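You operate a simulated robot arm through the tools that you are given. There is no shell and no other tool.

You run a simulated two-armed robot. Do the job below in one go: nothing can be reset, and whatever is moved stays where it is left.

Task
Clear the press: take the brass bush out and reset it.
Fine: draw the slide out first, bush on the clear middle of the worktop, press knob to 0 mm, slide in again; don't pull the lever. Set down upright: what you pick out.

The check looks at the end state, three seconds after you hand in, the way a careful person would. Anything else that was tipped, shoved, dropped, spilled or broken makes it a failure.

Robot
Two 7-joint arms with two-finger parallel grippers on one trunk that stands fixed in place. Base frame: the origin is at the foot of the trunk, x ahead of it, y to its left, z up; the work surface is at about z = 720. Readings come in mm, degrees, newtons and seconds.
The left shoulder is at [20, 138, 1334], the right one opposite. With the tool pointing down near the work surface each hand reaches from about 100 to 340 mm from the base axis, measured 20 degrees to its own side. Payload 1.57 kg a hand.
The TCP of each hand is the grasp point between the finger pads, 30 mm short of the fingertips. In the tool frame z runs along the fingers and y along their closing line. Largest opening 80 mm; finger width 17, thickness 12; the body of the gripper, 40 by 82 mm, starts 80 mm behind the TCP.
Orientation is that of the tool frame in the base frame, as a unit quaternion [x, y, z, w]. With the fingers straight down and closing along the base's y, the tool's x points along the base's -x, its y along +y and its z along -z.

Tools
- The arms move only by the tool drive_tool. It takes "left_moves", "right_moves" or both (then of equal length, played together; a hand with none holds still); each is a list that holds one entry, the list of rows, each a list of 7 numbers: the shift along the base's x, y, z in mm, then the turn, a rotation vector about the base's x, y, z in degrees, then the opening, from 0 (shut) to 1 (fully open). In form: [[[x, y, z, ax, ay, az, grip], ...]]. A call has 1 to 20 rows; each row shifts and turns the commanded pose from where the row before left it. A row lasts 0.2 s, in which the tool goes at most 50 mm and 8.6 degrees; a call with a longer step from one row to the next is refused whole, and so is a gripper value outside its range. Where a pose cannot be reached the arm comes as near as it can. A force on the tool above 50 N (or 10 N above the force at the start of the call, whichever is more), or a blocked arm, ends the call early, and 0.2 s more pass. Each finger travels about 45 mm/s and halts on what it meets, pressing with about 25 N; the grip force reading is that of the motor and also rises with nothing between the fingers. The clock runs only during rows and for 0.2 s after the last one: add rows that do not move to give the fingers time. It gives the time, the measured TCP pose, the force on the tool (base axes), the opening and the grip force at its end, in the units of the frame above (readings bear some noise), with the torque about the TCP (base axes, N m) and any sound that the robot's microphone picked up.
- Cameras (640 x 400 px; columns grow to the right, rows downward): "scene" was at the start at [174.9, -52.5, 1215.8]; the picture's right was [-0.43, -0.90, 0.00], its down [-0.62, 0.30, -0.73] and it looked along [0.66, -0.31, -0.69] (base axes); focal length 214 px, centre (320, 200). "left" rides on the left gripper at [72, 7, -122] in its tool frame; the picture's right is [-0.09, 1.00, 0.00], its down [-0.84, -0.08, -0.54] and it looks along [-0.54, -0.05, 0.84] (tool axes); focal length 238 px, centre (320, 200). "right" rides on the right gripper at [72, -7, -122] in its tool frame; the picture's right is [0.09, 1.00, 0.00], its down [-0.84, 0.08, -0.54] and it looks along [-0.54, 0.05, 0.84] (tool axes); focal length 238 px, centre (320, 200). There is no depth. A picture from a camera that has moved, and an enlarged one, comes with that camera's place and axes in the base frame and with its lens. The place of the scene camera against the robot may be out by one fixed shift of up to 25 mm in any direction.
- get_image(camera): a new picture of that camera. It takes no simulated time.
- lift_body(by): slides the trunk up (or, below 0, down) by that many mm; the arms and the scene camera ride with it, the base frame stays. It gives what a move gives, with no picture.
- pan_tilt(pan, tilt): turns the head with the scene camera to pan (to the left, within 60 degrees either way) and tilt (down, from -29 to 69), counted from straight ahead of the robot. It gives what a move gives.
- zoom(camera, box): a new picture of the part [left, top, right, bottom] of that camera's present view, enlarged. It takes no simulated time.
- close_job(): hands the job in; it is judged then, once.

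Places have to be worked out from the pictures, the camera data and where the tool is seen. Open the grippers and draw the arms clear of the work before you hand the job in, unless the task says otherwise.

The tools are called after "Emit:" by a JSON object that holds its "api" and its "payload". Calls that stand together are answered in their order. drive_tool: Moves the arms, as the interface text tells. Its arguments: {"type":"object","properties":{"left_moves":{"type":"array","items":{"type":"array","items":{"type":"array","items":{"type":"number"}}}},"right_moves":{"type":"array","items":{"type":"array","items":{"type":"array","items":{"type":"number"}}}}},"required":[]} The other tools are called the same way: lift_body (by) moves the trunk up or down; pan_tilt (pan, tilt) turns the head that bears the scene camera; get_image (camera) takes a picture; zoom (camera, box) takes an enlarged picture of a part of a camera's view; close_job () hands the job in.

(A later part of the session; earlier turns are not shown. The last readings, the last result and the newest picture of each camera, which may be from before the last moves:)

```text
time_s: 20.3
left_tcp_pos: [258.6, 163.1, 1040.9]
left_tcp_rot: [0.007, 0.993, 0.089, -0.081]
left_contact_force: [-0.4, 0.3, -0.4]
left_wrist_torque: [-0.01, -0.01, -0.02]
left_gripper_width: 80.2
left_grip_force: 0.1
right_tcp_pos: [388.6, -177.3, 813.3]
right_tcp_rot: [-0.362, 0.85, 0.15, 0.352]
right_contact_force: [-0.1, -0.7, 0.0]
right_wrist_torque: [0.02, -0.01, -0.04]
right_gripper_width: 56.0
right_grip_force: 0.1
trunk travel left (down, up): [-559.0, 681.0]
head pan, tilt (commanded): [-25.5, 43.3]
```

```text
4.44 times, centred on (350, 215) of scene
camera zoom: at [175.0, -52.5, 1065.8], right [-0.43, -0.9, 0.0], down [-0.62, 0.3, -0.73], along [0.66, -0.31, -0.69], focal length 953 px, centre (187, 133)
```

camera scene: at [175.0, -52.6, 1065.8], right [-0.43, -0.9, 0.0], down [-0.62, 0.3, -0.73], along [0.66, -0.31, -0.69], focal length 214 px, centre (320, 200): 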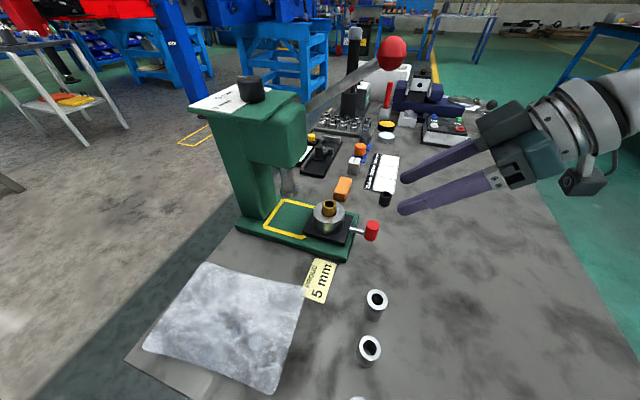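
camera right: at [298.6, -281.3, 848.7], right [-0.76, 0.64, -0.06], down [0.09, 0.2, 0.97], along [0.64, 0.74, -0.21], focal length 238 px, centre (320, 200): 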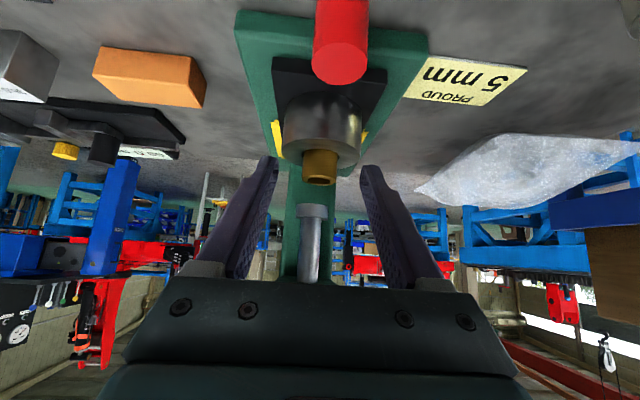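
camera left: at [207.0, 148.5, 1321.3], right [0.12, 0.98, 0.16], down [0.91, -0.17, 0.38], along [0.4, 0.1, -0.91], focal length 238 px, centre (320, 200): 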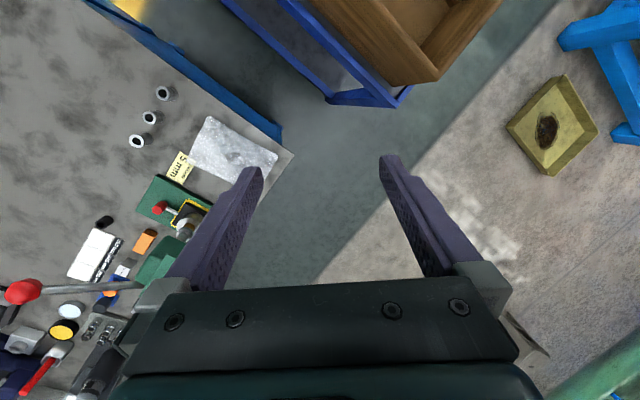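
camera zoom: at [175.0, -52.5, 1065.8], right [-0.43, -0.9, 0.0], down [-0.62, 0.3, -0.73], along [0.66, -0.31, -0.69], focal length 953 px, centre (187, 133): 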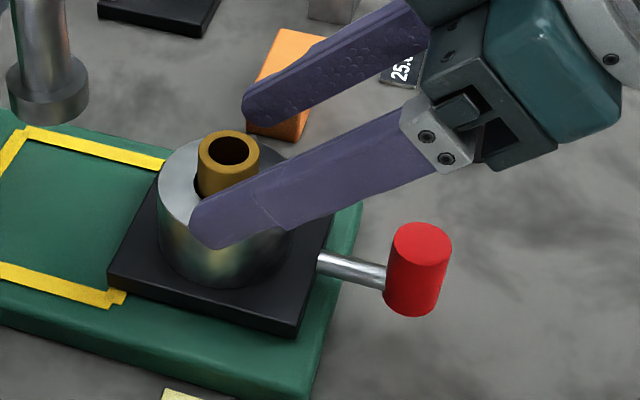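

Well centred (bush between tips, tips a few mm above the nest rim). I close the fingers on the bush.

Emit:
{"api": "drive_tool", "payload": {"right_moves": [[[0, 0, 0, 0, 0, 0, 0.45], [0, 0, 0, 0, 0, 0, 0.32], [0, 0, 0, 0, 0, 0, 0.2], [0, 0, 0, 0, 0, 0, 0.1], [0, 0, 0, 0, 0, 0, 0.1]]]}}

Emit:
{"api": "zoom", "payload": {"camera": "right", "box": [250, 110, 390, 200]}}

Emit:
{"api": "zoom", "payload": {"camera": "scene", "box": [280, 170, 420, 260]}}

```text
time_s: 21.5
left_tcp_pos: [258.7, 164.3, 1040.5]
left_tcp_rot: [0.006, 0.993, 0.088, -0.081]
left_contact_force: [0.1, -0.5, -0.2]
left_wrist_torque: [0.03, 0.01, 0.0]
left_gripper_width: 80.1
left_grip_force: 0.1
right_tcp_pos: [388.9, -178.2, 812.1]
right_tcp_rot: [-0.362, 0.85, 0.149, 0.352]
right_contact_force: [0.0, 0.3, 0.0]
right_wrist_torque: [-0.02, -0.01, -0.07]
right_gripper_width: 22.3
right_grip_force: 25.1
trunk travel left (down, up): [-559.0, 681.0]
head pan, tilt (commanded): [-25.5, 43.3]
```

```text
4.44 times, centred on (320, 155) of right
camera zoom: at [298.5, -281.4, 848.9], right [-0.76, 0.64, -0.07], down [0.09, 0.2, 0.97], along [0.64, 0.74, -0.21], focal length 1059 px, centre (320, 400)
```

zoom: 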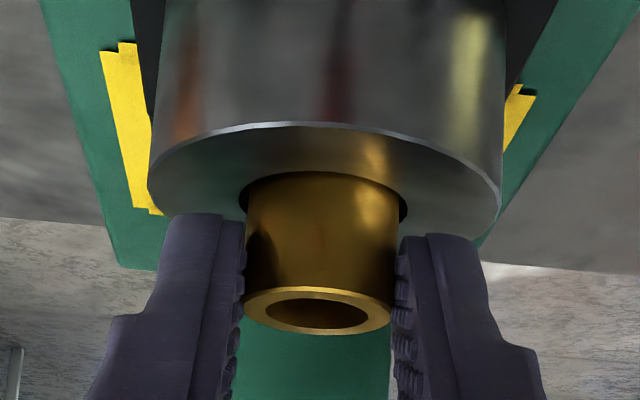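

```text
4.44 times, centred on (350, 215) of scene
camera zoom: at [175.0, -52.5, 1065.8], right [-0.43, -0.9, 0.0], down [-0.62, 0.3, -0.73], along [0.66, -0.31, -0.69], focal length 953 px, centre (187, 133)
```

zoom: 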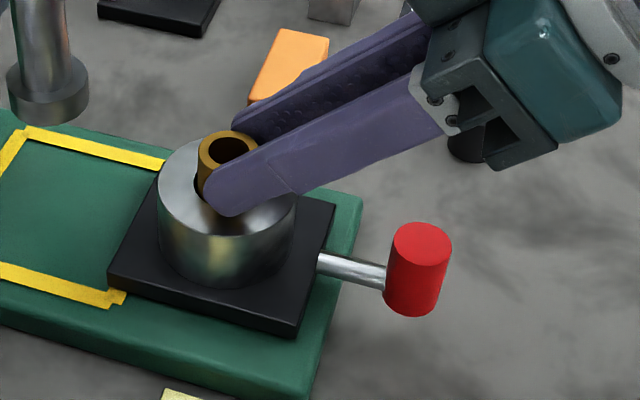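

Gripped at 22.3 mm with no side load. I lift straight up slowly, 20 mm first, and check.

Emit:
{"api": "drive_tool", "payload": {"right_moves": [[[0, 0, 4, 0, 0, 0, 0.1], [0, 0, 4, 0, 0, 0, 0.1], [0, 0, 4, 0, 0, 0, 0.1], [0, 0, 4, 0, 0, 0, 0.1], [0, 0, 4, 0, 0, 0, 0.1]]]}}

Emit:
{"api": "zoom", "payload": {"camera": "right", "box": [250, 110, 390, 200]}}

Emit:
{"api": "zoom", "payload": {"camera": "scene", "box": [280, 170, 420, 260]}}

```text
time_s: 22.7
left_tcp_pos: [258.5, 164.6, 1039.2]
left_tcp_rot: [0.006, 0.993, 0.089, -0.08]
left_contact_force: [-0.6, -0.9, 0.8]
left_wrist_torque: [-0.04, 0.01, -0.02]
left_gripper_width: 79.9
left_grip_force: 0.0
right_tcp_pos: [389.4, -176.9, 833.2]
right_tcp_rot: [-0.362, 0.85, 0.15, 0.352]
right_contact_force: [0.0, 0.2, -0.9]
right_wrist_torque: [0.03, 0.04, 0.01]
right_gripper_width: 22.4
right_grip_force: 24.6
trunk travel left (down, up): [-559.0, 681.0]
head pan, tilt (commanded): [-25.5, 43.3]
```

```text
4.44 times, centred on (320, 155) of right
camera zoom: at [299.1, -281.3, 869.1], right [-0.76, 0.64, -0.07], down [0.09, 0.2, 0.97], along [0.64, 0.74, -0.21], focal length 1059 px, centre (320, 400)
```

zoom: 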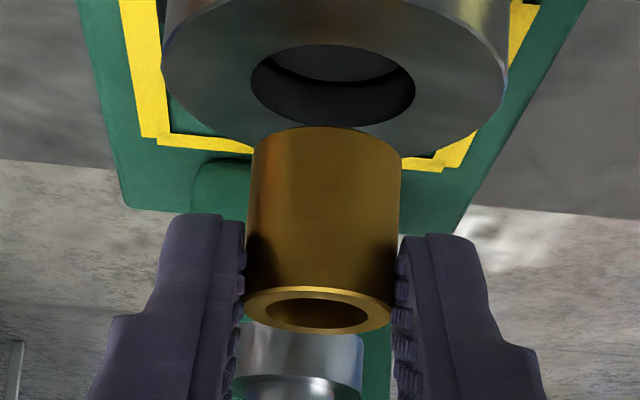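

```text
4.44 times, centred on (350, 215) of scene
camera zoom: at [174.9, -52.5, 1065.8], right [-0.43, -0.9, 0.0], down [-0.62, 0.3, -0.73], along [0.66, -0.31, -0.69], focal length 953 px, centre (187, 133)
```

zoom: 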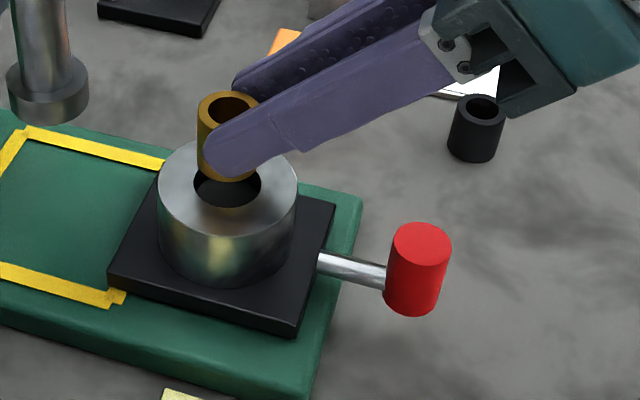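

The bush is free of the nest (about 26 mm long, bottom ≈ 36 mm below the TCP). I lift a bit more, then carry it outward along the slide direction away from the press and lever.

Emit:
{"api": "drive_tool", "payload": {"right_moves": [[[0, 0, 6, 0, 0, 0, 0.1], [0, 0, 6, 0, 0, 0, 0.1], [-10, -10.3, 0, 0, 0, 0, 0.1], [-14, -14.4, 0, 0, 0, 0, 0.1], [-14, -14.4, 0, 0, 0, 0, 0.1], [-14, -14.4, 0, 0, 0, 0, 0.1], [-14, -14.4, 0, 0, 0, 0, 0.1], [-14, -14.4, 0, 0, 0, 0, 0.1]]]}}

Emit:
{"api": "get_image", "payload": {"camera": "right"}}

Emit:
{"api": "get_image", "payload": {"camera": "scene"}}

```text
time_s: 24.5
left_tcp_pos: [259.1, 164.2, 1040.1]
left_tcp_rot: [0.007, 0.993, 0.089, -0.082]
left_contact_force: [0.6, -0.1, -0.3]
left_wrist_torque: [0.05, 0.0, 0.0]
left_gripper_width: 80.0
left_grip_force: 0.0
right_tcp_pos: [308.2, -259.7, 844.0]
right_tcp_rot: [-0.363, 0.85, 0.151, 0.352]
right_contact_force: [-0.1, -0.6, -0.8]
right_wrist_torque: [0.0, -0.01, -0.03]
right_gripper_width: 22.5
right_grip_force: 25.4
trunk travel left (down, up): [-559.0, 681.0]
head pan, tilt (commanded): [-25.5, 43.3]
```

```text
taken
camera right: at [218.6, -363.7, 880.7], right [-0.76, 0.64, -0.07], down [0.09, 0.2, 0.97], along [0.64, 0.74, -0.21], focal length 238 px, centre (320, 200)
```

right: 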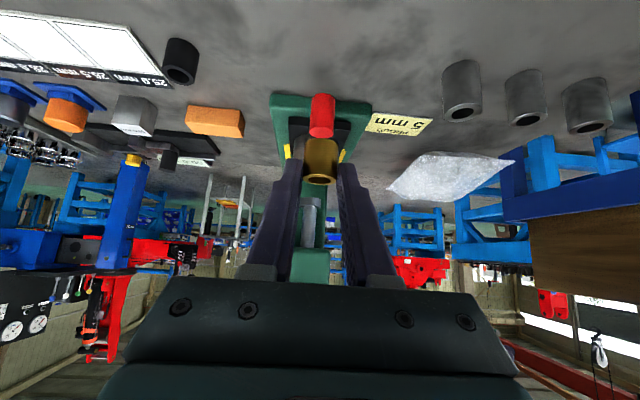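

```text
taken
camera scene: at [174.9, -52.5, 1065.8], right [-0.43, -0.9, 0.0], down [-0.62, 0.3, -0.73], along [0.66, -0.31, -0.69], focal length 214 px, centre (320, 200)
```

scene: 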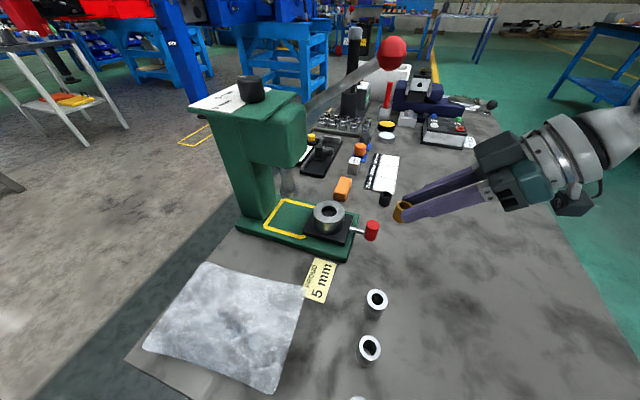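

The bush is held and carried clear. Now I yaw the hand -45° (bush stays upright) while moving toward the clear middle of the bench, target about (355, -415).

Emit:
{"api": "drive_tool", "payload": {"right_moves": [[[2, -8, 0, 0, 0, -7.5, 0.1], [2, -8, 0, 0, 0, -7.5, 0.1], [2, -8, 0, 0, 0, -7.5, 0.1], [2, -8, 0, 0, 0, -7.5, 0.1], [2, -8, 0, 0, 0, -7.5, 0.1], [2, -8, 0, 0, 0, -7.5, 0.1], [3, -18, 0, 0, 0, 0, 0.1], [3, -18, 0, 0, 0, 0, 0.1]]]}}

Emit:
{"api": "get_image", "payload": {"camera": "right"}}

Emit:
{"api": "get_image", "payload": {"camera": "scene"}}

```text
time_s: 26.3
left_tcp_pos: [258.1, 164.1, 1039.6]
left_tcp_rot: [0.007, 0.993, 0.089, -0.081]
left_contact_force: [0.3, 0.2, 0.1]
left_wrist_torque: [0.02, 0.01, -0.03]
left_gripper_width: 79.9
left_grip_force: 0.1
right_tcp_pos: [328.0, -344.2, 843.5]
right_tcp_rot: [-0.01, 0.924, 0.004, 0.383]
right_contact_force: [0.3, 0.2, -0.2]
right_wrist_torque: [0.0, 0.05, 0.02]
right_gripper_width: 22.3
right_grip_force: 24.9
trunk travel left (down, up): [-559.0, 681.0]
head pan, tilt (commanded): [-25.5, 43.3]
```

```text
taken
camera right: at [190.8, -353.8, 880.2], right [-0.09, 0.99, -0.06], down [0.21, 0.08, 0.97], along [0.97, 0.07, -0.21], focal length 238 px, centre (320, 200)
```

right: 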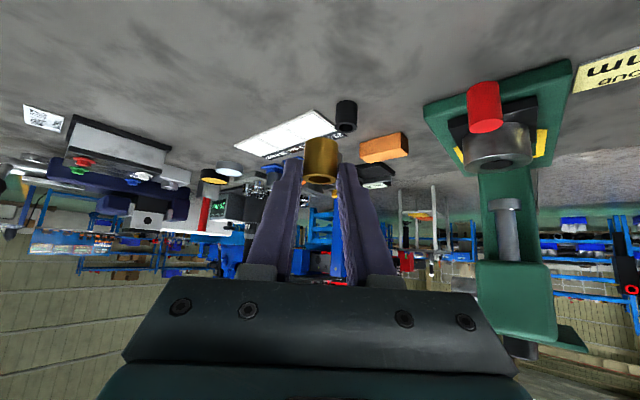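

```text
taken
camera scene: at [174.9, -52.5, 1065.8], right [-0.43, -0.9, 0.0], down [-0.62, 0.3, -0.73], along [0.66, -0.31, -0.69], focal length 214 px, centre (320, 200)
```

scene: 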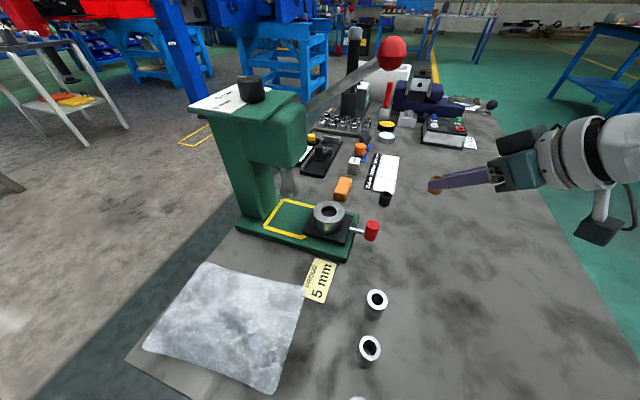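

Bush held upright, hand pointing +x. I move to above the target spot and descend to about 15 mm above the bench.

Emit:
{"api": "drive_tool", "payload": {"right_moves": [[[3, -16, 0, 0, 0, 0, 0.1], [3, -16, 0, 0, 0, 0, 0.1], [3, -16, -5, 0, 0, 0, 0.1], [3, -16, -10, 0, 0, 0, 0.1], [0, -4, -15, 0, 0, 0, 0.1], [0, 0, -15, 0, 0, 0, 0.1], [0, 0, -15, 0, 0, 0, 0.1], [0, 0, -12, 0, 0, 0, 0.1]]]}}

Emit:
{"api": "get_image", "payload": {"camera": "right"}}

Emit:
{"api": "get_image", "payload": {"camera": "scene"}}

Emit:
{"api": "zoom", "payload": {"camera": "right", "box": [250, 90, 390, 200]}}

```text
time_s: 28.1
left_tcp_pos: [258.7, 163.8, 1041.6]
left_tcp_rot: [0.007, 0.993, 0.089, -0.081]
left_contact_force: [-0.2, -0.6, 0.6]
left_wrist_torque: [-0.01, 0.0, -0.01]
left_gripper_width: 79.9
left_grip_force: 0.0
right_tcp_pos: [339.9, -410.9, 773.2]
right_tcp_rot: [-0.009, 0.923, 0.003, 0.384]
right_contact_force: [-1.6, -0.6, -0.1]
right_wrist_torque: [0.0, 0.01, -0.01]
right_gripper_width: 22.7
right_grip_force: 25.2
trunk travel left (down, up): [-559.0, 681.0]
head pan, tilt (commanded): [-25.5, 43.3]
```

```text
taken
camera right: at [203.2, -421.7, 809.1], right [-0.09, 0.99, -0.07], down [0.21, 0.08, 0.98], along [0.97, 0.07, -0.21], focal length 238 px, centre (320, 200)
```

right: 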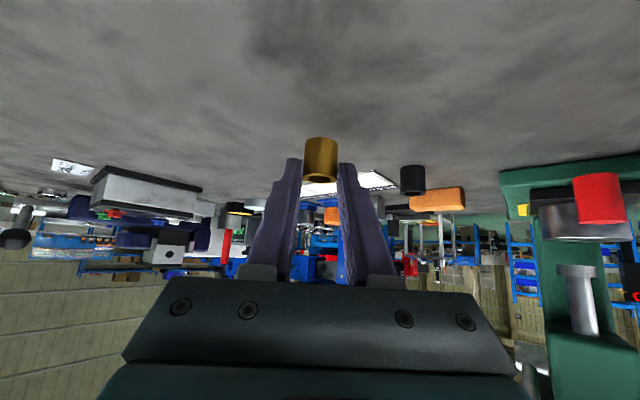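

```text
taken
camera scene: at [174.9, -52.4, 1065.8], right [-0.43, -0.9, 0.0], down [-0.62, 0.3, -0.73], along [0.66, -0.31, -0.69], focal length 214 px, centre (320, 200)
```

scene: 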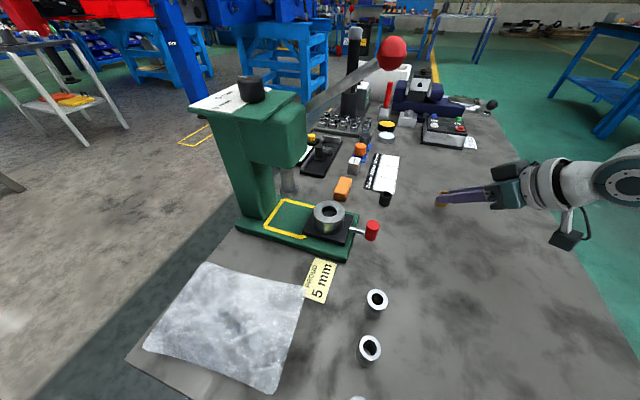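

```text
3.64 times, centred on (320, 145) of right
camera zoom: at [203.2, -421.7, 809.1], right [-0.09, 0.99, -0.07], down [0.21, 0.08, 0.98], along [0.97, 0.07, -0.21], focal length 867 px, centre (320, 400)
```

zoom: 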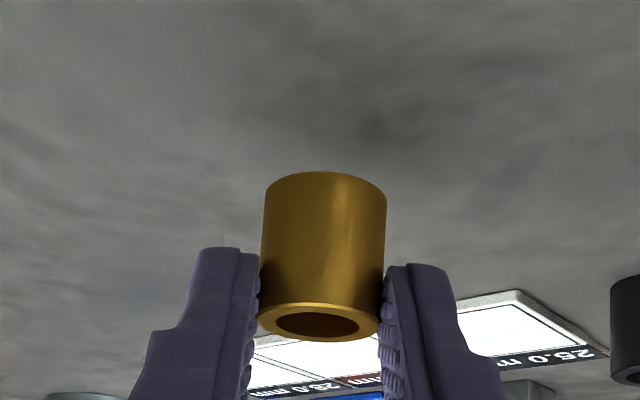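

The bush hangs upright, its bottom about 16–17 mm over the bench. I lower it most of the way in small steps.

Emit:
{"api": "drive_tool", "payload": {"right_moves": [[[0, 0, -4, 0, 0, 0, 0.1], [0, 0, -4, 0, 0, 0, 0.1], [0, 0, -3, 0, 0, 0, 0.1], [0, 0, -2, 0, 0, 0, 0.1], [0, 0, 0, 0, 0, 0, 0.1]]]}}

Emit:
{"api": "zoom", "payload": {"camera": "right", "box": [250, 90, 390, 200]}}

Emit:
{"api": "zoom", "payload": {"camera": "scene", "box": [390, 160, 510, 240]}}

```text
time_s: 29.3
left_tcp_pos: [257.8, 164.3, 1040.6]
left_tcp_rot: [0.007, 0.993, 0.088, -0.08]
left_contact_force: [0.1, 0.2, 0.0]
left_wrist_torque: [-0.01, -0.02, -0.02]
left_gripper_width: 79.9
left_grip_force: 0.0
right_tcp_pos: [340.7, -412.4, 760.8]
right_tcp_rot: [-0.009, 0.924, 0.004, 0.383]
right_contact_force: [0.5, 0.8, 1.5]
right_wrist_torque: [0.07, -0.02, 0.04]
right_gripper_width: 22.5
right_grip_force: 25.1
trunk travel left (down, up): [-559.0, 681.0]
head pan, tilt (commanded): [-25.5, 43.3]
```

```text
3.64 times, centred on (320, 145) of right
camera zoom: at [202.9, -422.0, 795.8], right [-0.09, 0.99, -0.07], down [0.21, 0.08, 0.98], along [0.97, 0.07, -0.21], focal length 867 px, centre (320, 400)
```

zoom: 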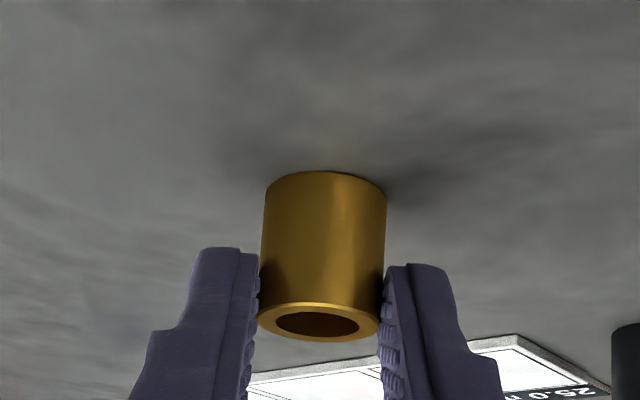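

```text
5.00 times, centred on (450, 200) of scene
camera zoom: at [175.0, -52.6, 1065.9], right [-0.43, -0.9, 0.0], down [-0.62, 0.3, -0.73], along [0.66, -0.31, -0.69], focal length 1072 px, centre (-330, 200)
```

zoom: 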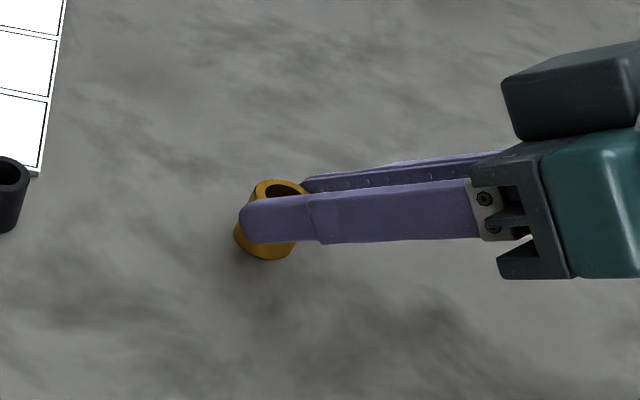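

The bush is very near the bench (shadow meeting it, force +1.5 N). I lower in 1 mm steps to feel contact.

Emit:
{"api": "drive_tool", "payload": {"right_moves": [[[0, 0, -1, 0, 0, 0, 0.1], [0, 0, -1, 0, 0, 0, 0.1], [0, 0, 0, 0, 0, 0, 0.1]]]}}

```text
time_s: 30.1
left_tcp_pos: [259.9, 163.3, 1040.1]
left_tcp_rot: [0.006, 0.993, 0.089, -0.081]
left_contact_force: [-0.6, 0.4, -0.5]
left_wrist_torque: [0.0, -0.01, -0.01]
left_gripper_width: 80.2
left_grip_force: 0.0
right_tcp_pos: [340.3, -411.9, 759.4]
right_tcp_rot: [-0.01, 0.923, 0.004, 0.385]
right_contact_force: [-5.2, 4.4, 19.7]
right_wrist_torque: [0.23, -0.15, 0.14]
right_gripper_width: 22.5
right_grip_force: 25.1
trunk travel left (down, up): [-559.0, 681.0]
head pan, tilt (commanded): [-25.5, 43.3]
```

Contact at 20 N: the bush is on the bench. I ease up 1.7 mm to take off the load, then open the fingers slowly.

Emit:
{"api": "drive_tool", "payload": {"right_moves": [[[0, 0, 1.7, 0, 0, 0, 0.1], [0, 0, 0, 0, 0, 0, 0.1]]]}}

Emit:
{"api": "zoom", "payload": {"camera": "right", "box": [250, 90, 390, 200]}}

```text
time_s: 30.7
left_tcp_pos: [259.7, 163.7, 1040.2]
left_tcp_rot: [0.007, 0.993, 0.089, -0.08]
left_contact_force: [-0.2, 0.2, -0.3]
left_wrist_torque: [-0.02, 0.03, 0.03]
left_gripper_width: 80.0
left_grip_force: 0.1
right_tcp_pos: [339.8, -412.6, 759.1]
right_tcp_rot: [-0.011, 0.924, 0.004, 0.383]
right_contact_force: [2.8, -0.3, 7.0]
right_wrist_torque: [-0.04, -0.22, -0.05]
right_gripper_width: 22.4
right_grip_force: 25.1
trunk travel left (down, up): [-559.0, 681.0]
head pan, tilt (commanded): [-25.5, 43.3]
```

```text
3.64 times, centred on (320, 145) of right
camera zoom: at [203.1, -422.9, 795.7], right [-0.09, 0.99, -0.07], down [0.21, 0.08, 0.97], along [0.97, 0.07, -0.21], focal length 867 px, centre (320, 400)
```

zoom: 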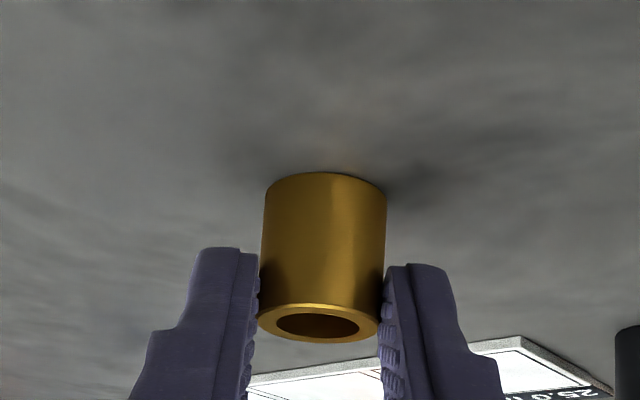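

Load is down to 7 N and the bush looks upright. I open the fingers.

Emit:
{"api": "drive_tool", "payload": {"right_moves": [[[0, 0, 0, 0, 0, 0, 0.3], [0, 0, 0, 0, 0, 0, 0.38], [0, 0, 0, 0, 0, 0, 0.5], [0, 0, 0, 0, 0, 0, 0.65], [0, 0, 0, 0, 0, 0, 0.65]]]}}

Emit:
{"api": "zoom", "payload": {"camera": "right", "box": [250, 90, 390, 200]}}

```text
time_s: 31.9
left_tcp_pos: [258.3, 162.4, 1039.3]
left_tcp_rot: [0.006, 0.993, 0.088, -0.08]
left_contact_force: [0.5, -0.2, 0.9]
left_wrist_torque: [0.02, 0.0, 0.02]
left_gripper_width: 79.9
left_grip_force: 0.1
right_tcp_pos: [338.4, -412.5, 759.6]
right_tcp_rot: [-0.009, 0.924, 0.004, 0.382]
right_contact_force: [1.2, -0.2, -0.5]
right_wrist_torque: [0.04, 0.01, -0.02]
right_gripper_width: 52.1
right_grip_force: 0.0
trunk travel left (down, up): [-559.0, 681.0]
head pan, tilt (commanded): [-25.5, 43.3]
```

```text
3.64 times, centred on (320, 145) of right
camera zoom: at [202.1, -422.2, 795.4], right [-0.09, 0.99, -0.07], down [0.21, 0.08, 0.97], along [0.97, 0.07, -0.21], focal length 867 px, centre (320, 400)
```

zoom: 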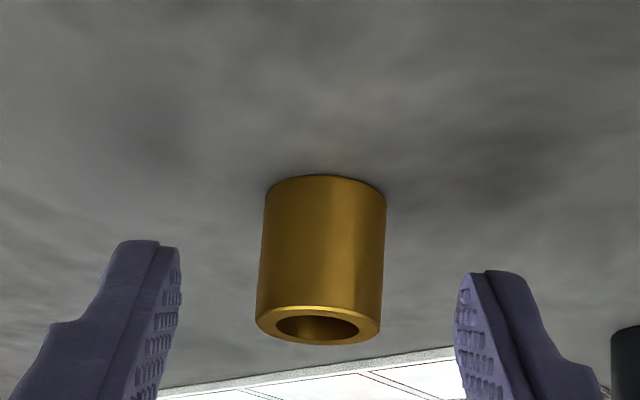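

The bush stands upright on its own. I back the hand off along its axis and then raise it.

Emit:
{"api": "drive_tool", "payload": {"right_moves": [[[-8, 0, 8, 0, 0, 0, 0.65], [-12, 0, 12, 0, 0, 0, 0.65], [-15, 0, 15, 0, 0, 0, 0.65], [-15, 0, 25, 0, 0, 0, 0.65], [0, 0, 30, 0, 0, 0, 0.65], [0, 0, 30, 0, 0, 0, 0.65]]]}}

Emit:
{"api": "get_image", "payload": {"camera": "right"}}

Emit:
{"api": "get_image", "payload": {"camera": "scene"}}

```text
time_s: 33.3
left_tcp_pos: [258.5, 163.7, 1041.0]
left_tcp_rot: [0.007, 0.993, 0.089, -0.08]
left_contact_force: [1.1, -0.4, 0.4]
left_wrist_torque: [0.01, -0.01, 0.0]
left_gripper_width: 79.9
left_grip_force: 0.1
right_tcp_pos: [289.0, -411.7, 879.6]
right_tcp_rot: [-0.01, 0.924, 0.004, 0.382]
right_contact_force: [-0.7, 0.2, 0.4]
right_wrist_torque: [-0.01, -0.04, 0.0]
right_gripper_width: 52.0
right_grip_force: 0.1
trunk travel left (down, up): [-559.0, 681.0]
head pan, tilt (commanded): [-25.5, 43.3]
```

```text
taken
camera right: at [151.9, -421.5, 916.4], right [-0.09, 0.99, -0.06], down [0.21, 0.08, 0.97], along [0.97, 0.07, -0.21], focal length 238 px, centre (320, 200)
```

right: 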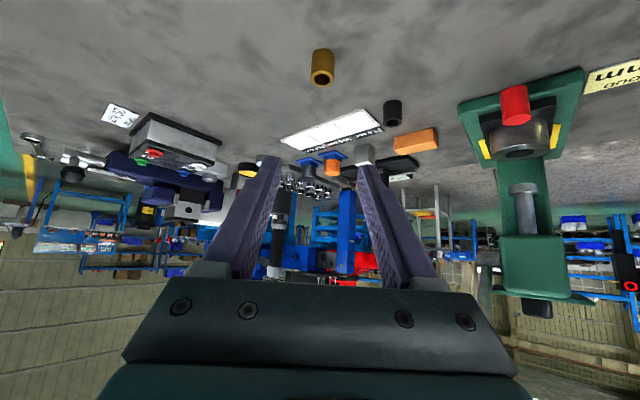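

```text
taken
camera scene: at [174.9, -52.5, 1065.8], right [-0.43, -0.9, 0.0], down [-0.62, 0.3, -0.73], along [0.66, -0.31, -0.69], focal length 214 px, centre (320, 200)
```

scene: 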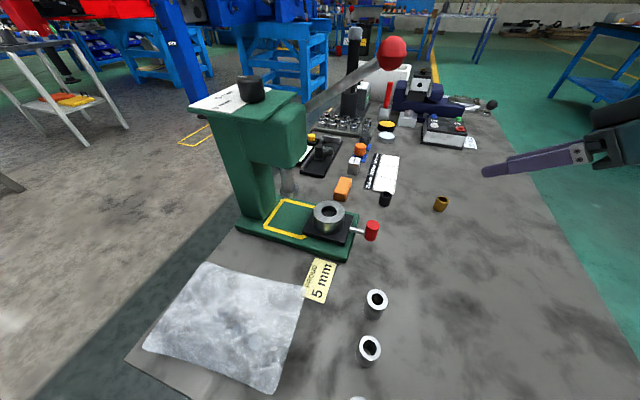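

The bush stands upright at about (354, -412) with clear space around it. Next is the dial knob (axis ≈ (480, -91), top z ≈ 979, now pointing at "5 mm"). I bring the right hand back to pointing straight down while raising it above the lever height.

Emit:
{"api": "drive_tool", "payload": {"right_moves": [[[0, 0, 40, 0, 0, 0, 0.9], [0, 10, 40, 0, 7.5, 0, 0.9], [0, 10, 40, 0, 7.5, 0, 0.9], [0, 10, 40, 0, 7.5, 0, 0.9], [0, 10, 30, 0, 7.5, 0, 0.9], [0, 10, 20, 0, 7.5, 0, 0.9], [0, 10, 0, 0, 7.5, 0, 0.9]]]}}

Emit:
{"api": "get_image", "payload": {"camera": "right"}}

Emit:
{"api": "get_image", "payload": {"camera": "scene"}}

```text
time_s: 34.7
left_tcp_pos: [258.2, 163.9, 1039.8]
left_tcp_rot: [0.006, 0.993, 0.088, -0.082]
left_contact_force: [-0.1, -0.1, 0.1]
left_wrist_torque: [0.0, 0.03, 0.01]
left_gripper_width: 80.1
left_grip_force: 0.1
right_tcp_pos: [259.9, -369.9, 1029.7]
right_tcp_rot: [0.01, 1.0, 0.019, -0.004]
right_contact_force: [0.8, 0.0, 0.0]
right_wrist_torque: [0.02, -0.02, -0.01]
right_gripper_width: 71.9
right_grip_force: 0.1
trunk travel left (down, up): [-559.0, 681.0]
head pan, tilt (commanded): [-25.5, 43.3]
stopped in row 6 (right hand): the arm was blocked; the commanded pose is now the measured one
```

```text
taken
camera right: at [188.5, -379.6, 1153.7], right [-0.07, 1.0, 0.04], down [0.84, 0.04, 0.54], along [0.53, 0.07, -0.84], focal length 238 px, centre (320, 200)
```

right: 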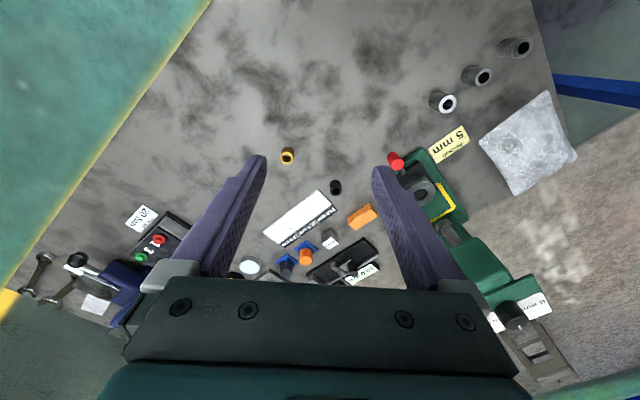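

```text
taken
camera scene: at [174.7, -52.4, 1065.8], right [-0.43, -0.9, 0.0], down [-0.62, 0.3, -0.73], along [0.66, -0.31, -0.69], focal length 214 px, centre (320, 200)
```

scene: 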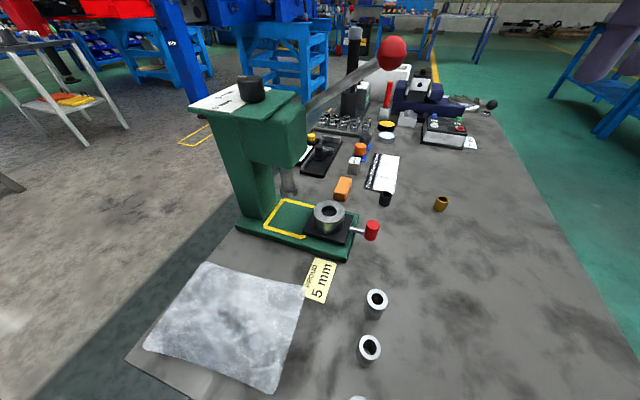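

The arm halted at a folded-in limit but is clear and pointing down. I now go around the lever ball on the robot's side (x≈300) toward the knob, keeping above z 1030.

Emit:
{"api": "drive_tool", "payload": {"right_moves": [[[10, 35, 5, 0, 0, 0, 0.9], [10, 35, 5, 0, 0, 0, 0.9], [10, 35, 5, 0, 0, 0, 0.9], [10, 35, 5, 0, 0, 0, 0.9], [5, 35, 5, 0, 0, 0, 0.9], [5, 35, 5, 0, 0, 0, 0.9], [5, 35, 5, 0, 0, 0, 0.9], [5, 34, 0, 0, 0, 0, 0.9]]]}}

Emit:
{"api": "get_image", "payload": {"camera": "right"}}

Emit:
{"api": "get_image", "payload": {"camera": "scene"}}

```text
time_s: 35.4
left_tcp_pos: [259.2, 163.9, 1039.8]
left_tcp_rot: [0.006, 0.993, 0.089, -0.082]
left_contact_force: [0.4, 0.3, 0.8]
left_wrist_torque: [0.01, 0.0, 0.0]
left_gripper_width: 80.1
left_grip_force: 0.0
right_tcp_pos: [271.2, -291.6, 1019.8]
right_tcp_rot: [0.061, 0.989, 0.131, -0.001]
right_contact_force: [-0.6, -1.1, 0.0]
right_wrist_torque: [0.0, 0.01, 0.0]
right_gripper_width: 72.0
right_grip_force: 0.1
trunk travel left (down, up): [-559.0, 681.0]
head pan, tilt (commanded): [-25.5, 43.3]
stopped in row 3 (right hand): the arm was blocked; the commanded pose is now the measured one
```

```text
taken
camera right: at [197.0, -319.7, 1139.0], right [0.03, 0.97, 0.26], down [0.83, -0.17, 0.53], along [0.55, 0.2, -0.81], focal length 238 px, centre (320, 200)
```

right: 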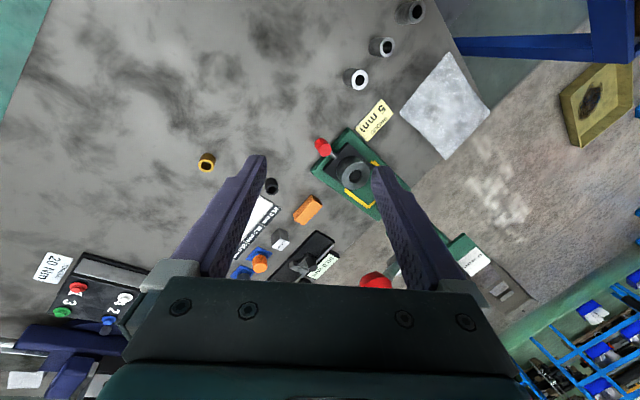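

```text
taken
camera scene: at [174.9, -52.5, 1065.8], right [-0.43, -0.9, 0.0], down [-0.62, 0.3, -0.73], along [0.66, -0.31, -0.69], focal length 214 px, centre (320, 200)
```

scene: 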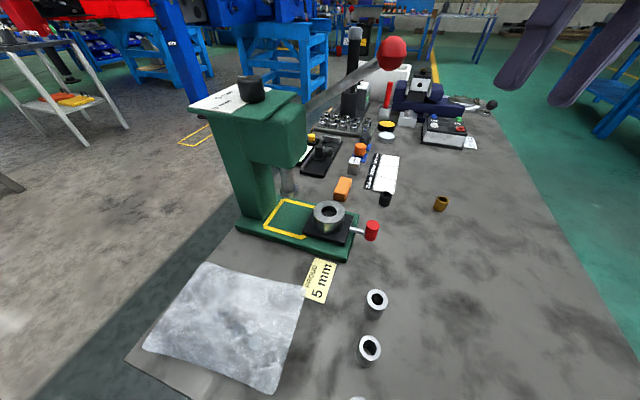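

Near the body at this height the arm runs into a joint limit when pointing straight down. I lower the hand somewhat and tilt it outward again (45°, pointing +x), a posture that worked, and will grip the knob that way.

Emit:
{"api": "drive_tool", "payload": {"right_moves": [[[-2, -8, -25, -5, 0, 0, 0.9], [-2, -8, -25, -5, -2, 0, 0.9], [0, -5, -20, -5, -6, 0, 0.9], [3, 0, -15, -0.9, -7.45, 0, 0.9], [3, 0, -10, -0.9, -7.45, 0, 0.9], [3, 0, -5, -0.9, -7.45, 0, 0.9], [3, 0, 0, -0.9, -7.45, 0, 0.9], [3, 0, 0, -0.9, -7.45, 0, 0.9]]]}}

Emit:
{"api": "get_image", "payload": {"camera": "scene"}}

Emit:
{"api": "get_image", "payload": {"camera": "right"}}

```text
time_s: 37.2
left_tcp_pos: [258.7, 164.4, 1038.4]
left_tcp_rot: [0.007, 0.993, 0.088, -0.082]
left_contact_force: [0.1, -0.6, 0.2]
left_wrist_torque: [0.03, 0.03, 0.0]
left_gripper_width: 80.0
left_grip_force: 0.0
right_tcp_pos: [284.6, -312.6, 918.9]
right_tcp_rot: [0.048, 0.918, -0.017, 0.394]
right_contact_force: [0.0, 0.2, 0.2]
right_wrist_torque: [0.0, -0.01, 0.0]
right_gripper_width: 72.3
right_grip_force: 0.1
right hand out of reach, approached as far as the arm can: row 8
trunk travel left (down, up): [-559.0, 681.0]
head pan, tilt (commanded): [-25.5, 43.3]
```

```text
taken
camera scene: at [174.8, -52.3, 1065.8], right [-0.43, -0.9, 0.0], down [-0.62, 0.3, -0.73], along [0.66, -0.31, -0.69], focal length 214 px, centre (320, 200)
```

scene: 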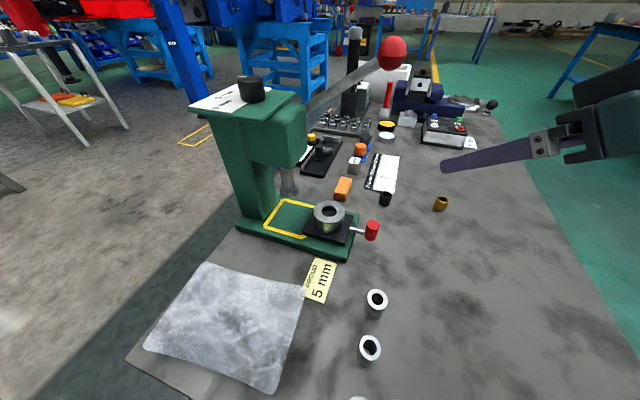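

```text
taken
camera right: at [147.5, -305.7, 951.9], right [0.04, 1.0, -0.06], down [0.19, 0.05, 0.98], along [0.98, -0.05, -0.19], focal length 238 px, centre (320, 200)
```

right: 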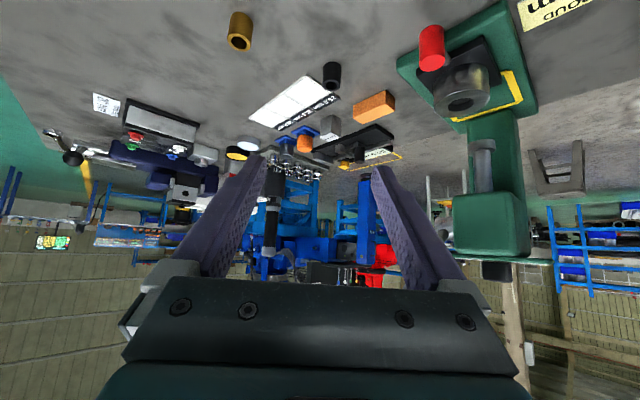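

The tilt is right but the arm is folded near its inner limit. I raise the trunk back up 150 mm, which gives the arm more room for the knob (and a better scene view of the dial).

Emit:
{"api": "lift_body", "payload": {"by": 150}}

Emit:
{"api": "drive_tool", "payload": {"right_moves": [[[5, 25, 0, 0, 0, 0, 0.9], [5, 25, 0, 0, 0, 0, 0.9], [5, 25, 0, 0, 0, 0, 0.9], [5, 25, 0, 0, 0, 0, 0.9], [5, 25, 0, 0, 0, 0, 0.9], [5, 25, 0, 0, 0, 0, 0.9]]]}}

Emit:
{"api": "get_image", "payload": {"camera": "scene"}}

Emit:
{"api": "get_image", "payload": {"camera": "right"}}

```text
time_s: 38.9
left_tcp_pos: [257.2, 164.0, 1189.7]
left_tcp_rot: [0.006, 0.993, 0.089, -0.082]
left_contact_force: [0.6, -0.3, 1.4]
left_wrist_torque: [0.02, 0.0, 0.03]
left_gripper_width: 79.9
left_grip_force: 0.1
right_tcp_pos: [285.0, -312.2, 1068.9]
right_tcp_rot: [0.049, 0.918, -0.017, 0.394]
right_contact_force: [0.6, 0.6, -0.6]
right_wrist_torque: [-0.05, -0.02, -0.01]
right_gripper_width: 71.9
right_grip_force: 0.1
trunk travel left (down, up): [-709.0, 531.0]
head pan, tilt (commanded): [-25.5, 43.3]
```

```text
time_s: 40.3
left_tcp_pos: [257.8, 163.5, 1189.7]
left_tcp_rot: [0.006, 0.993, 0.088, -0.082]
left_contact_force: [0.5, 0.9, -0.8]
left_wrist_torque: [0.02, 0.01, -0.02]
left_gripper_width: 79.9
left_grip_force: 0.1
right_tcp_pos: [323.9, -166.0, 1057.8]
right_tcp_rot: [0.049, 0.918, -0.017, 0.393]
right_contact_force: [1.3, 0.4, -0.3]
right_wrist_torque: [-0.01, 0.02, 0.0]
right_gripper_width: 72.0
right_grip_force: 0.1
right hand out of reach, approached as far as the arm can: row 1, 2
trunk travel left (down, up): [-709.0, 531.0]
head pan, tilt (commanded): [-25.5, 43.3]
```

```text
taken
camera scene: at [175.0, -52.5, 1215.8], right [-0.43, -0.9, 0.0], down [-0.62, 0.3, -0.73], along [0.66, -0.31, -0.69], focal length 214 px, centre (320, 200)
```

scene: 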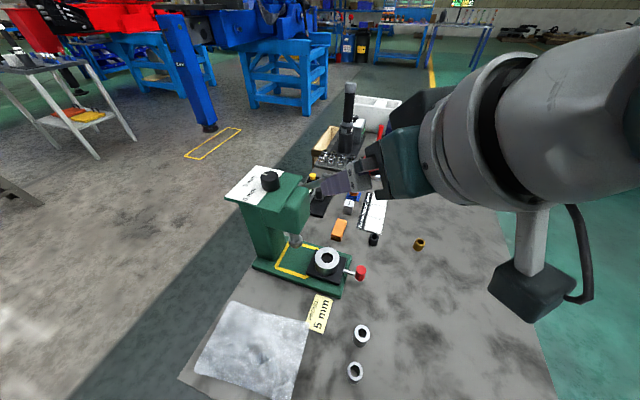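

```text
taken
camera right: at [186.5, -159.3, 1090.8], right [0.04, 1.0, -0.06], down [0.19, 0.05, 0.98], along [0.98, -0.05, -0.19], focal length 238 px, centre (320, 200)
```

right: 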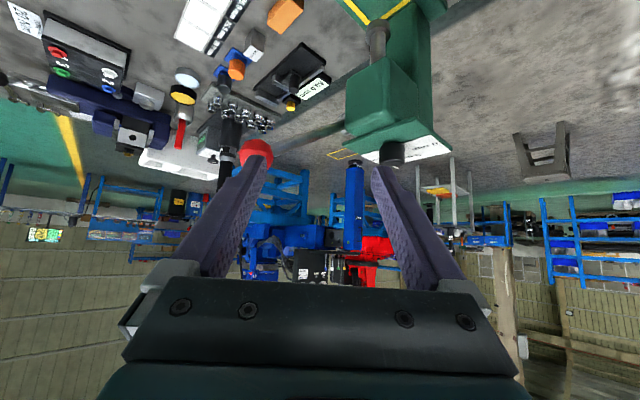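

The hand is past the lever ball. I move forward and left toward the knob, keeping ~50 mm above the plate and the wrist in front of the head.

Emit:
{"api": "drive_tool", "payload": {"right_moves": [[[22, 12, 0, 0, 0, 0, 0.9], [22, 12, 0, 0, 0, 0, 0.9], [22, 13, 0, 0, 0, 0, 0.9], [22, 13, 0, 0, 0, 0, 0.9]]]}}

Emit:
{"api": "get_image", "payload": {"camera": "scene"}}

Emit:
{"api": "get_image", "payload": {"camera": "right"}}

Emit:
{"api": "zoom", "payload": {"camera": "right", "box": [270, 60, 410, 160]}}

Emit:
{"api": "zoom", "payload": {"camera": "scene", "box": [220, 155, 320, 215]}}

```text
time_s: 41.3
left_tcp_pos: [258.8, 164.7, 1189.3]
left_tcp_rot: [0.005, 0.993, 0.088, -0.082]
left_contact_force: [1.2, -0.3, 0.2]
left_wrist_torque: [0.01, 0.01, 0.02]
left_gripper_width: 79.9
left_grip_force: 0.0
right_tcp_pos: [412.2, -117.9, 1057.0]
right_tcp_rot: [0.048, 0.918, -0.017, 0.392]
right_contact_force: [-0.2, -0.9, -0.5]
right_wrist_torque: [-0.02, -0.01, -0.03]
right_gripper_width: 71.8
right_grip_force: 0.1
trunk travel left (down, up): [-709.0, 531.0]
head pan, tilt (commanded): [-25.5, 43.3]
```

```text
taken
camera scene: at [174.9, -52.5, 1215.8], right [-0.43, -0.9, 0.0], down [-0.62, 0.3, -0.73], along [0.66, -0.31, -0.69], focal length 214 px, centre (320, 200)
```

scene: 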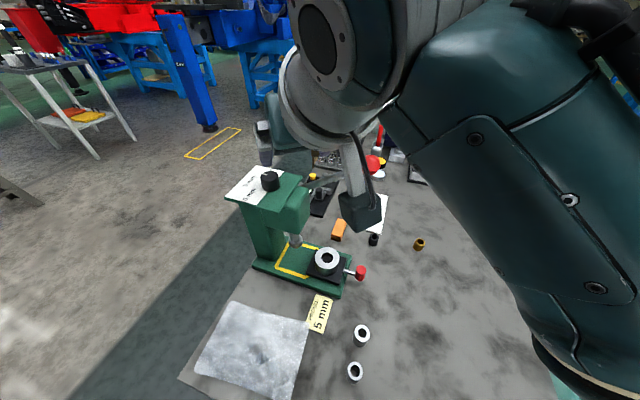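

```text
taken
camera right: at [274.5, -110.8, 1090.8], right [0.04, 1.0, -0.06], down [0.19, 0.05, 0.98], along [0.98, -0.05, -0.19], focal length 238 px, centre (320, 200)
```

right: 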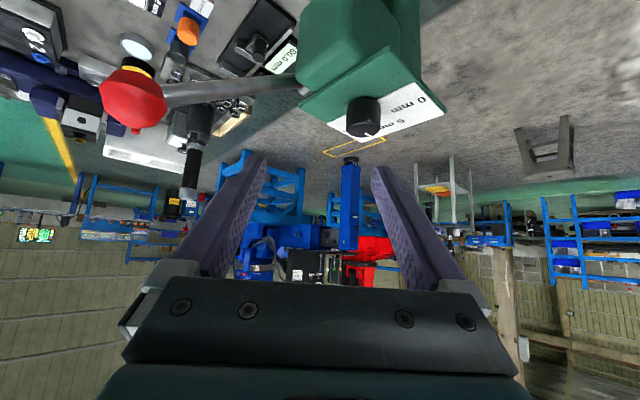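

```text
4.00 times, centred on (340, 110) of right
camera zoom: at [274.5, -110.8, 1090.8], right [0.04, 1.0, -0.06], down [0.19, 0.05, 0.98], along [0.98, -0.05, -0.19], focal length 953 px, centre (240, 560)
```

zoom: 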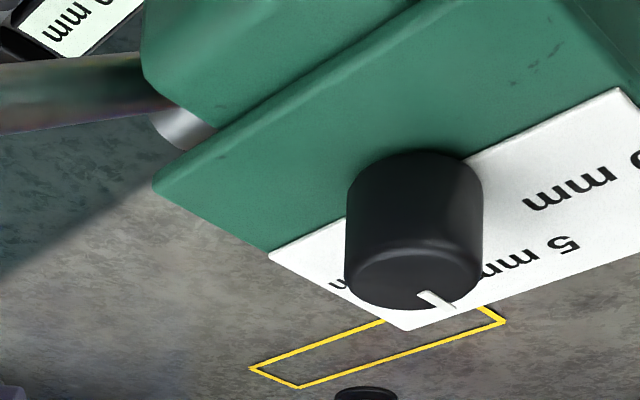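

```text
6.40 times, centred on (270, 185) of scene
camera zoom: at [174.9, -52.5, 1215.8], right [-0.43, -0.9, 0.0], down [-0.62, 0.3, -0.73], along [0.66, -0.31, -0.69], focal length 1373 px, centre (640, 296)
```

zoom: 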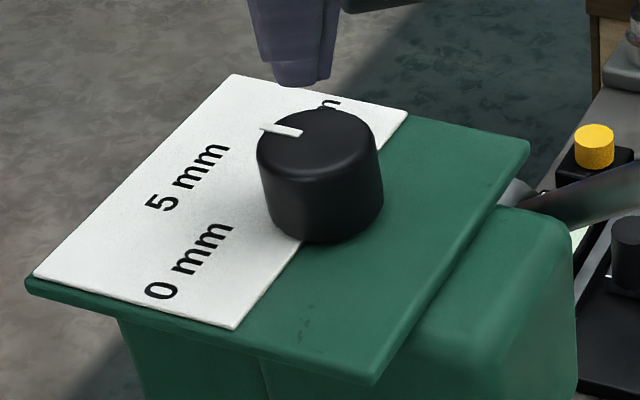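

The pointer clearly marks "5 mm"; "0 mm" lies counter-clockwise (seen from above) by roughly 45°. Knob axis ≈ (482, -88), Ø≈33, top ≈ 979. I pre-yaw the hand by about -16° so the turning range stays clear of the lever, and move to a stand-off.

Emit:
{"api": "drive_tool", "payload": {"right_moves": [[[4, 13, -5, 0, 0, -4.1, 0.9], [4, 13, -5, 0, 0, -4.1, 0.9], [4, 13, -5, 0, 0, -4.1, 0.9], [4, 13, -5, 0, 0, -4.1, 0.9]]]}}

Emit:
{"api": "get_image", "payload": {"camera": "right"}}

Emit:
{"api": "zoom", "payload": {"camera": "right", "box": [250, 80, 410, 190]}}

Emit:
{"api": "get_image", "payload": {"camera": "scene"}}

Emit:
{"api": "zoom", "payload": {"camera": "scene", "box": [220, 125, 320, 215]}}

```text
time_s: 42.5
left_tcp_pos: [258.8, 164.3, 1190.8]
left_tcp_rot: [0.007, 0.993, 0.089, -0.081]
left_contact_force: [-0.7, 0.2, 0.2]
left_wrist_torque: [0.03, -0.01, -0.01]
left_gripper_width: 79.8
left_grip_force: 0.0
right_tcp_pos: [429.6, -98.8, 1026.9]
right_tcp_rot: [0.169, 0.896, -0.115, 0.393]
right_contact_force: [-0.2, 0.4, -0.2]
right_wrist_torque: [-0.01, -0.01, 0.01]
right_gripper_width: 71.8
right_grip_force: 0.0
trunk travel left (down, up): [-709.0, 531.0]
head pan, tilt (commanded): [-25.5, 43.3]
stopped in row 4 (right hand): the arm was blocked; the commanded pose is now the measured one
```

```text
taken
camera right: at [300.5, -48.0, 1056.7], right [0.33, 0.93, -0.14], down [0.2, 0.08, 0.98], along [0.92, -0.36, -0.16], focal length 238 px, centre (320, 200)
```

right: 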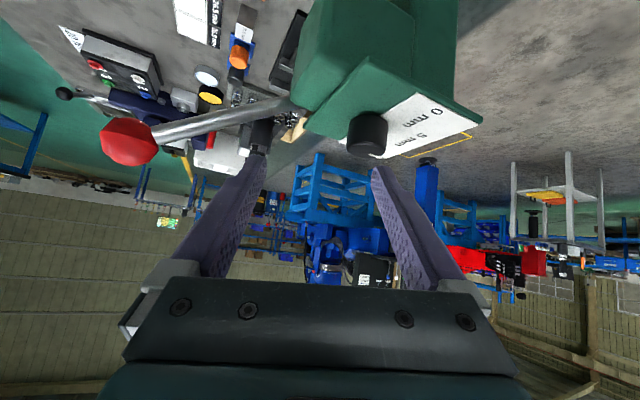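

```text
3.64 times, centred on (330, 135) of right
camera zoom: at [300.5, -48.0, 1056.7], right [0.33, 0.93, -0.14], down [0.2, 0.08, 0.98], along [0.92, -0.36, -0.16], focal length 867 px, centre (284, 436)
```

zoom: 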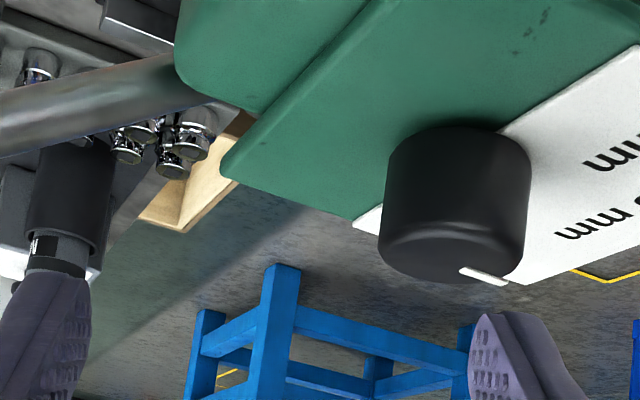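

```text
taken
camera scene: at [174.9, -52.5, 1215.8], right [-0.43, -0.9, 0.0], down [-0.62, 0.3, -0.73], along [0.66, -0.31, -0.69], focal length 214 px, centre (320, 200)
```

scene: 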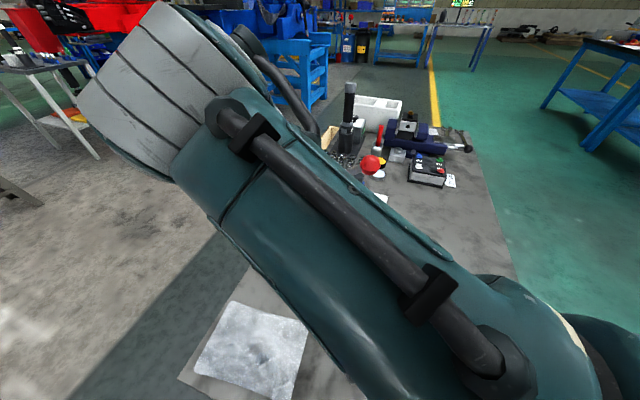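

```text
4.44 times, centred on (270, 170) of scene
camera zoom: at [174.9, -52.5, 1215.8], right [-0.43, -0.9, 0.0], down [-0.62, 0.3, -0.73], along [0.66, -0.31, -0.69], focal length 953 px, centre (542, 333)
```

zoom: 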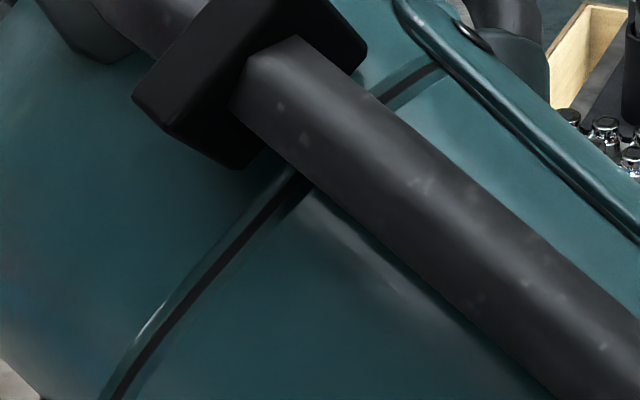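

The arm was blocked with its forearm close to the head, so I back that out: return the yaw to about -3°, level the roll, and go back up. I'll instead turn the knob in two shorter strokes with a regrip.

Emit:
{"api": "drive_tool", "payload": {"right_moves": [[[-5, -6, 10, 1.4, 0, 6.7, 0.9], [-5, -6, 10, 1.4, 0, 6.7, 0.9], [-5, -6, 8, 1.4, 0, 6.7, 0.9]]]}}

Emit:
{"api": "get_image", "payload": {"camera": "right"}}

Emit:
{"api": "get_image", "payload": {"camera": "scene"}}

```text
time_s: 43.3
left_tcp_pos: [258.3, 162.0, 1190.3]
left_tcp_rot: [0.007, 0.993, 0.089, -0.082]
left_contact_force: [0.3, -0.3, 0.3]
left_wrist_torque: [0.01, 0.01, 0.03]
left_gripper_width: 80.0
left_grip_force: 0.1
right_tcp_pos: [413.7, -112.2, 1055.1]
right_tcp_rot: [0.024, 0.916, -0.008, 0.4]
right_contact_force: [-0.2, -0.5, 0.3]
right_wrist_torque: [0.01, 0.04, -0.01]
right_gripper_width: 71.9
right_grip_force: 0.1
trunk travel left (down, up): [-709.0, 531.0]
head pan, tilt (commanded): [-25.5, 43.3]
```

```text
taken
camera right: at [275.6, -113.0, 1087.1], right [-0.01, 1.0, -0.06], down [0.18, 0.06, 0.98], along [0.98, 0.0, -0.18], focal length 238 px, centre (320, 200)
```

right: 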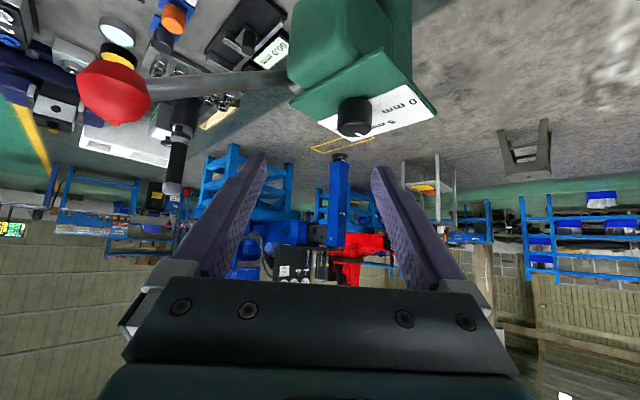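

```text
taken
camera scene: at [175.0, -52.4, 1215.8], right [-0.43, -0.9, 0.0], down [-0.62, 0.3, -0.73], along [0.66, -0.31, -0.69], focal length 214 px, centre (320, 200)
```

scene: 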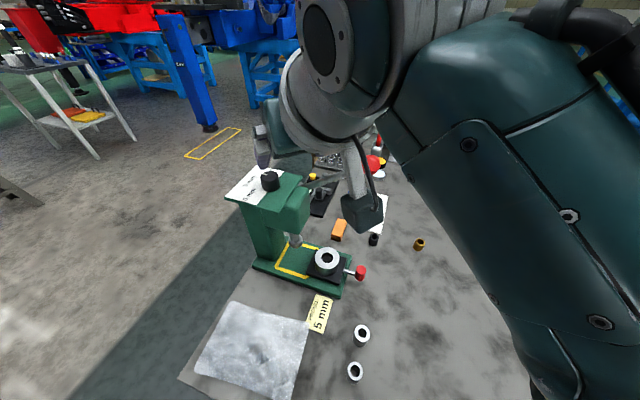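

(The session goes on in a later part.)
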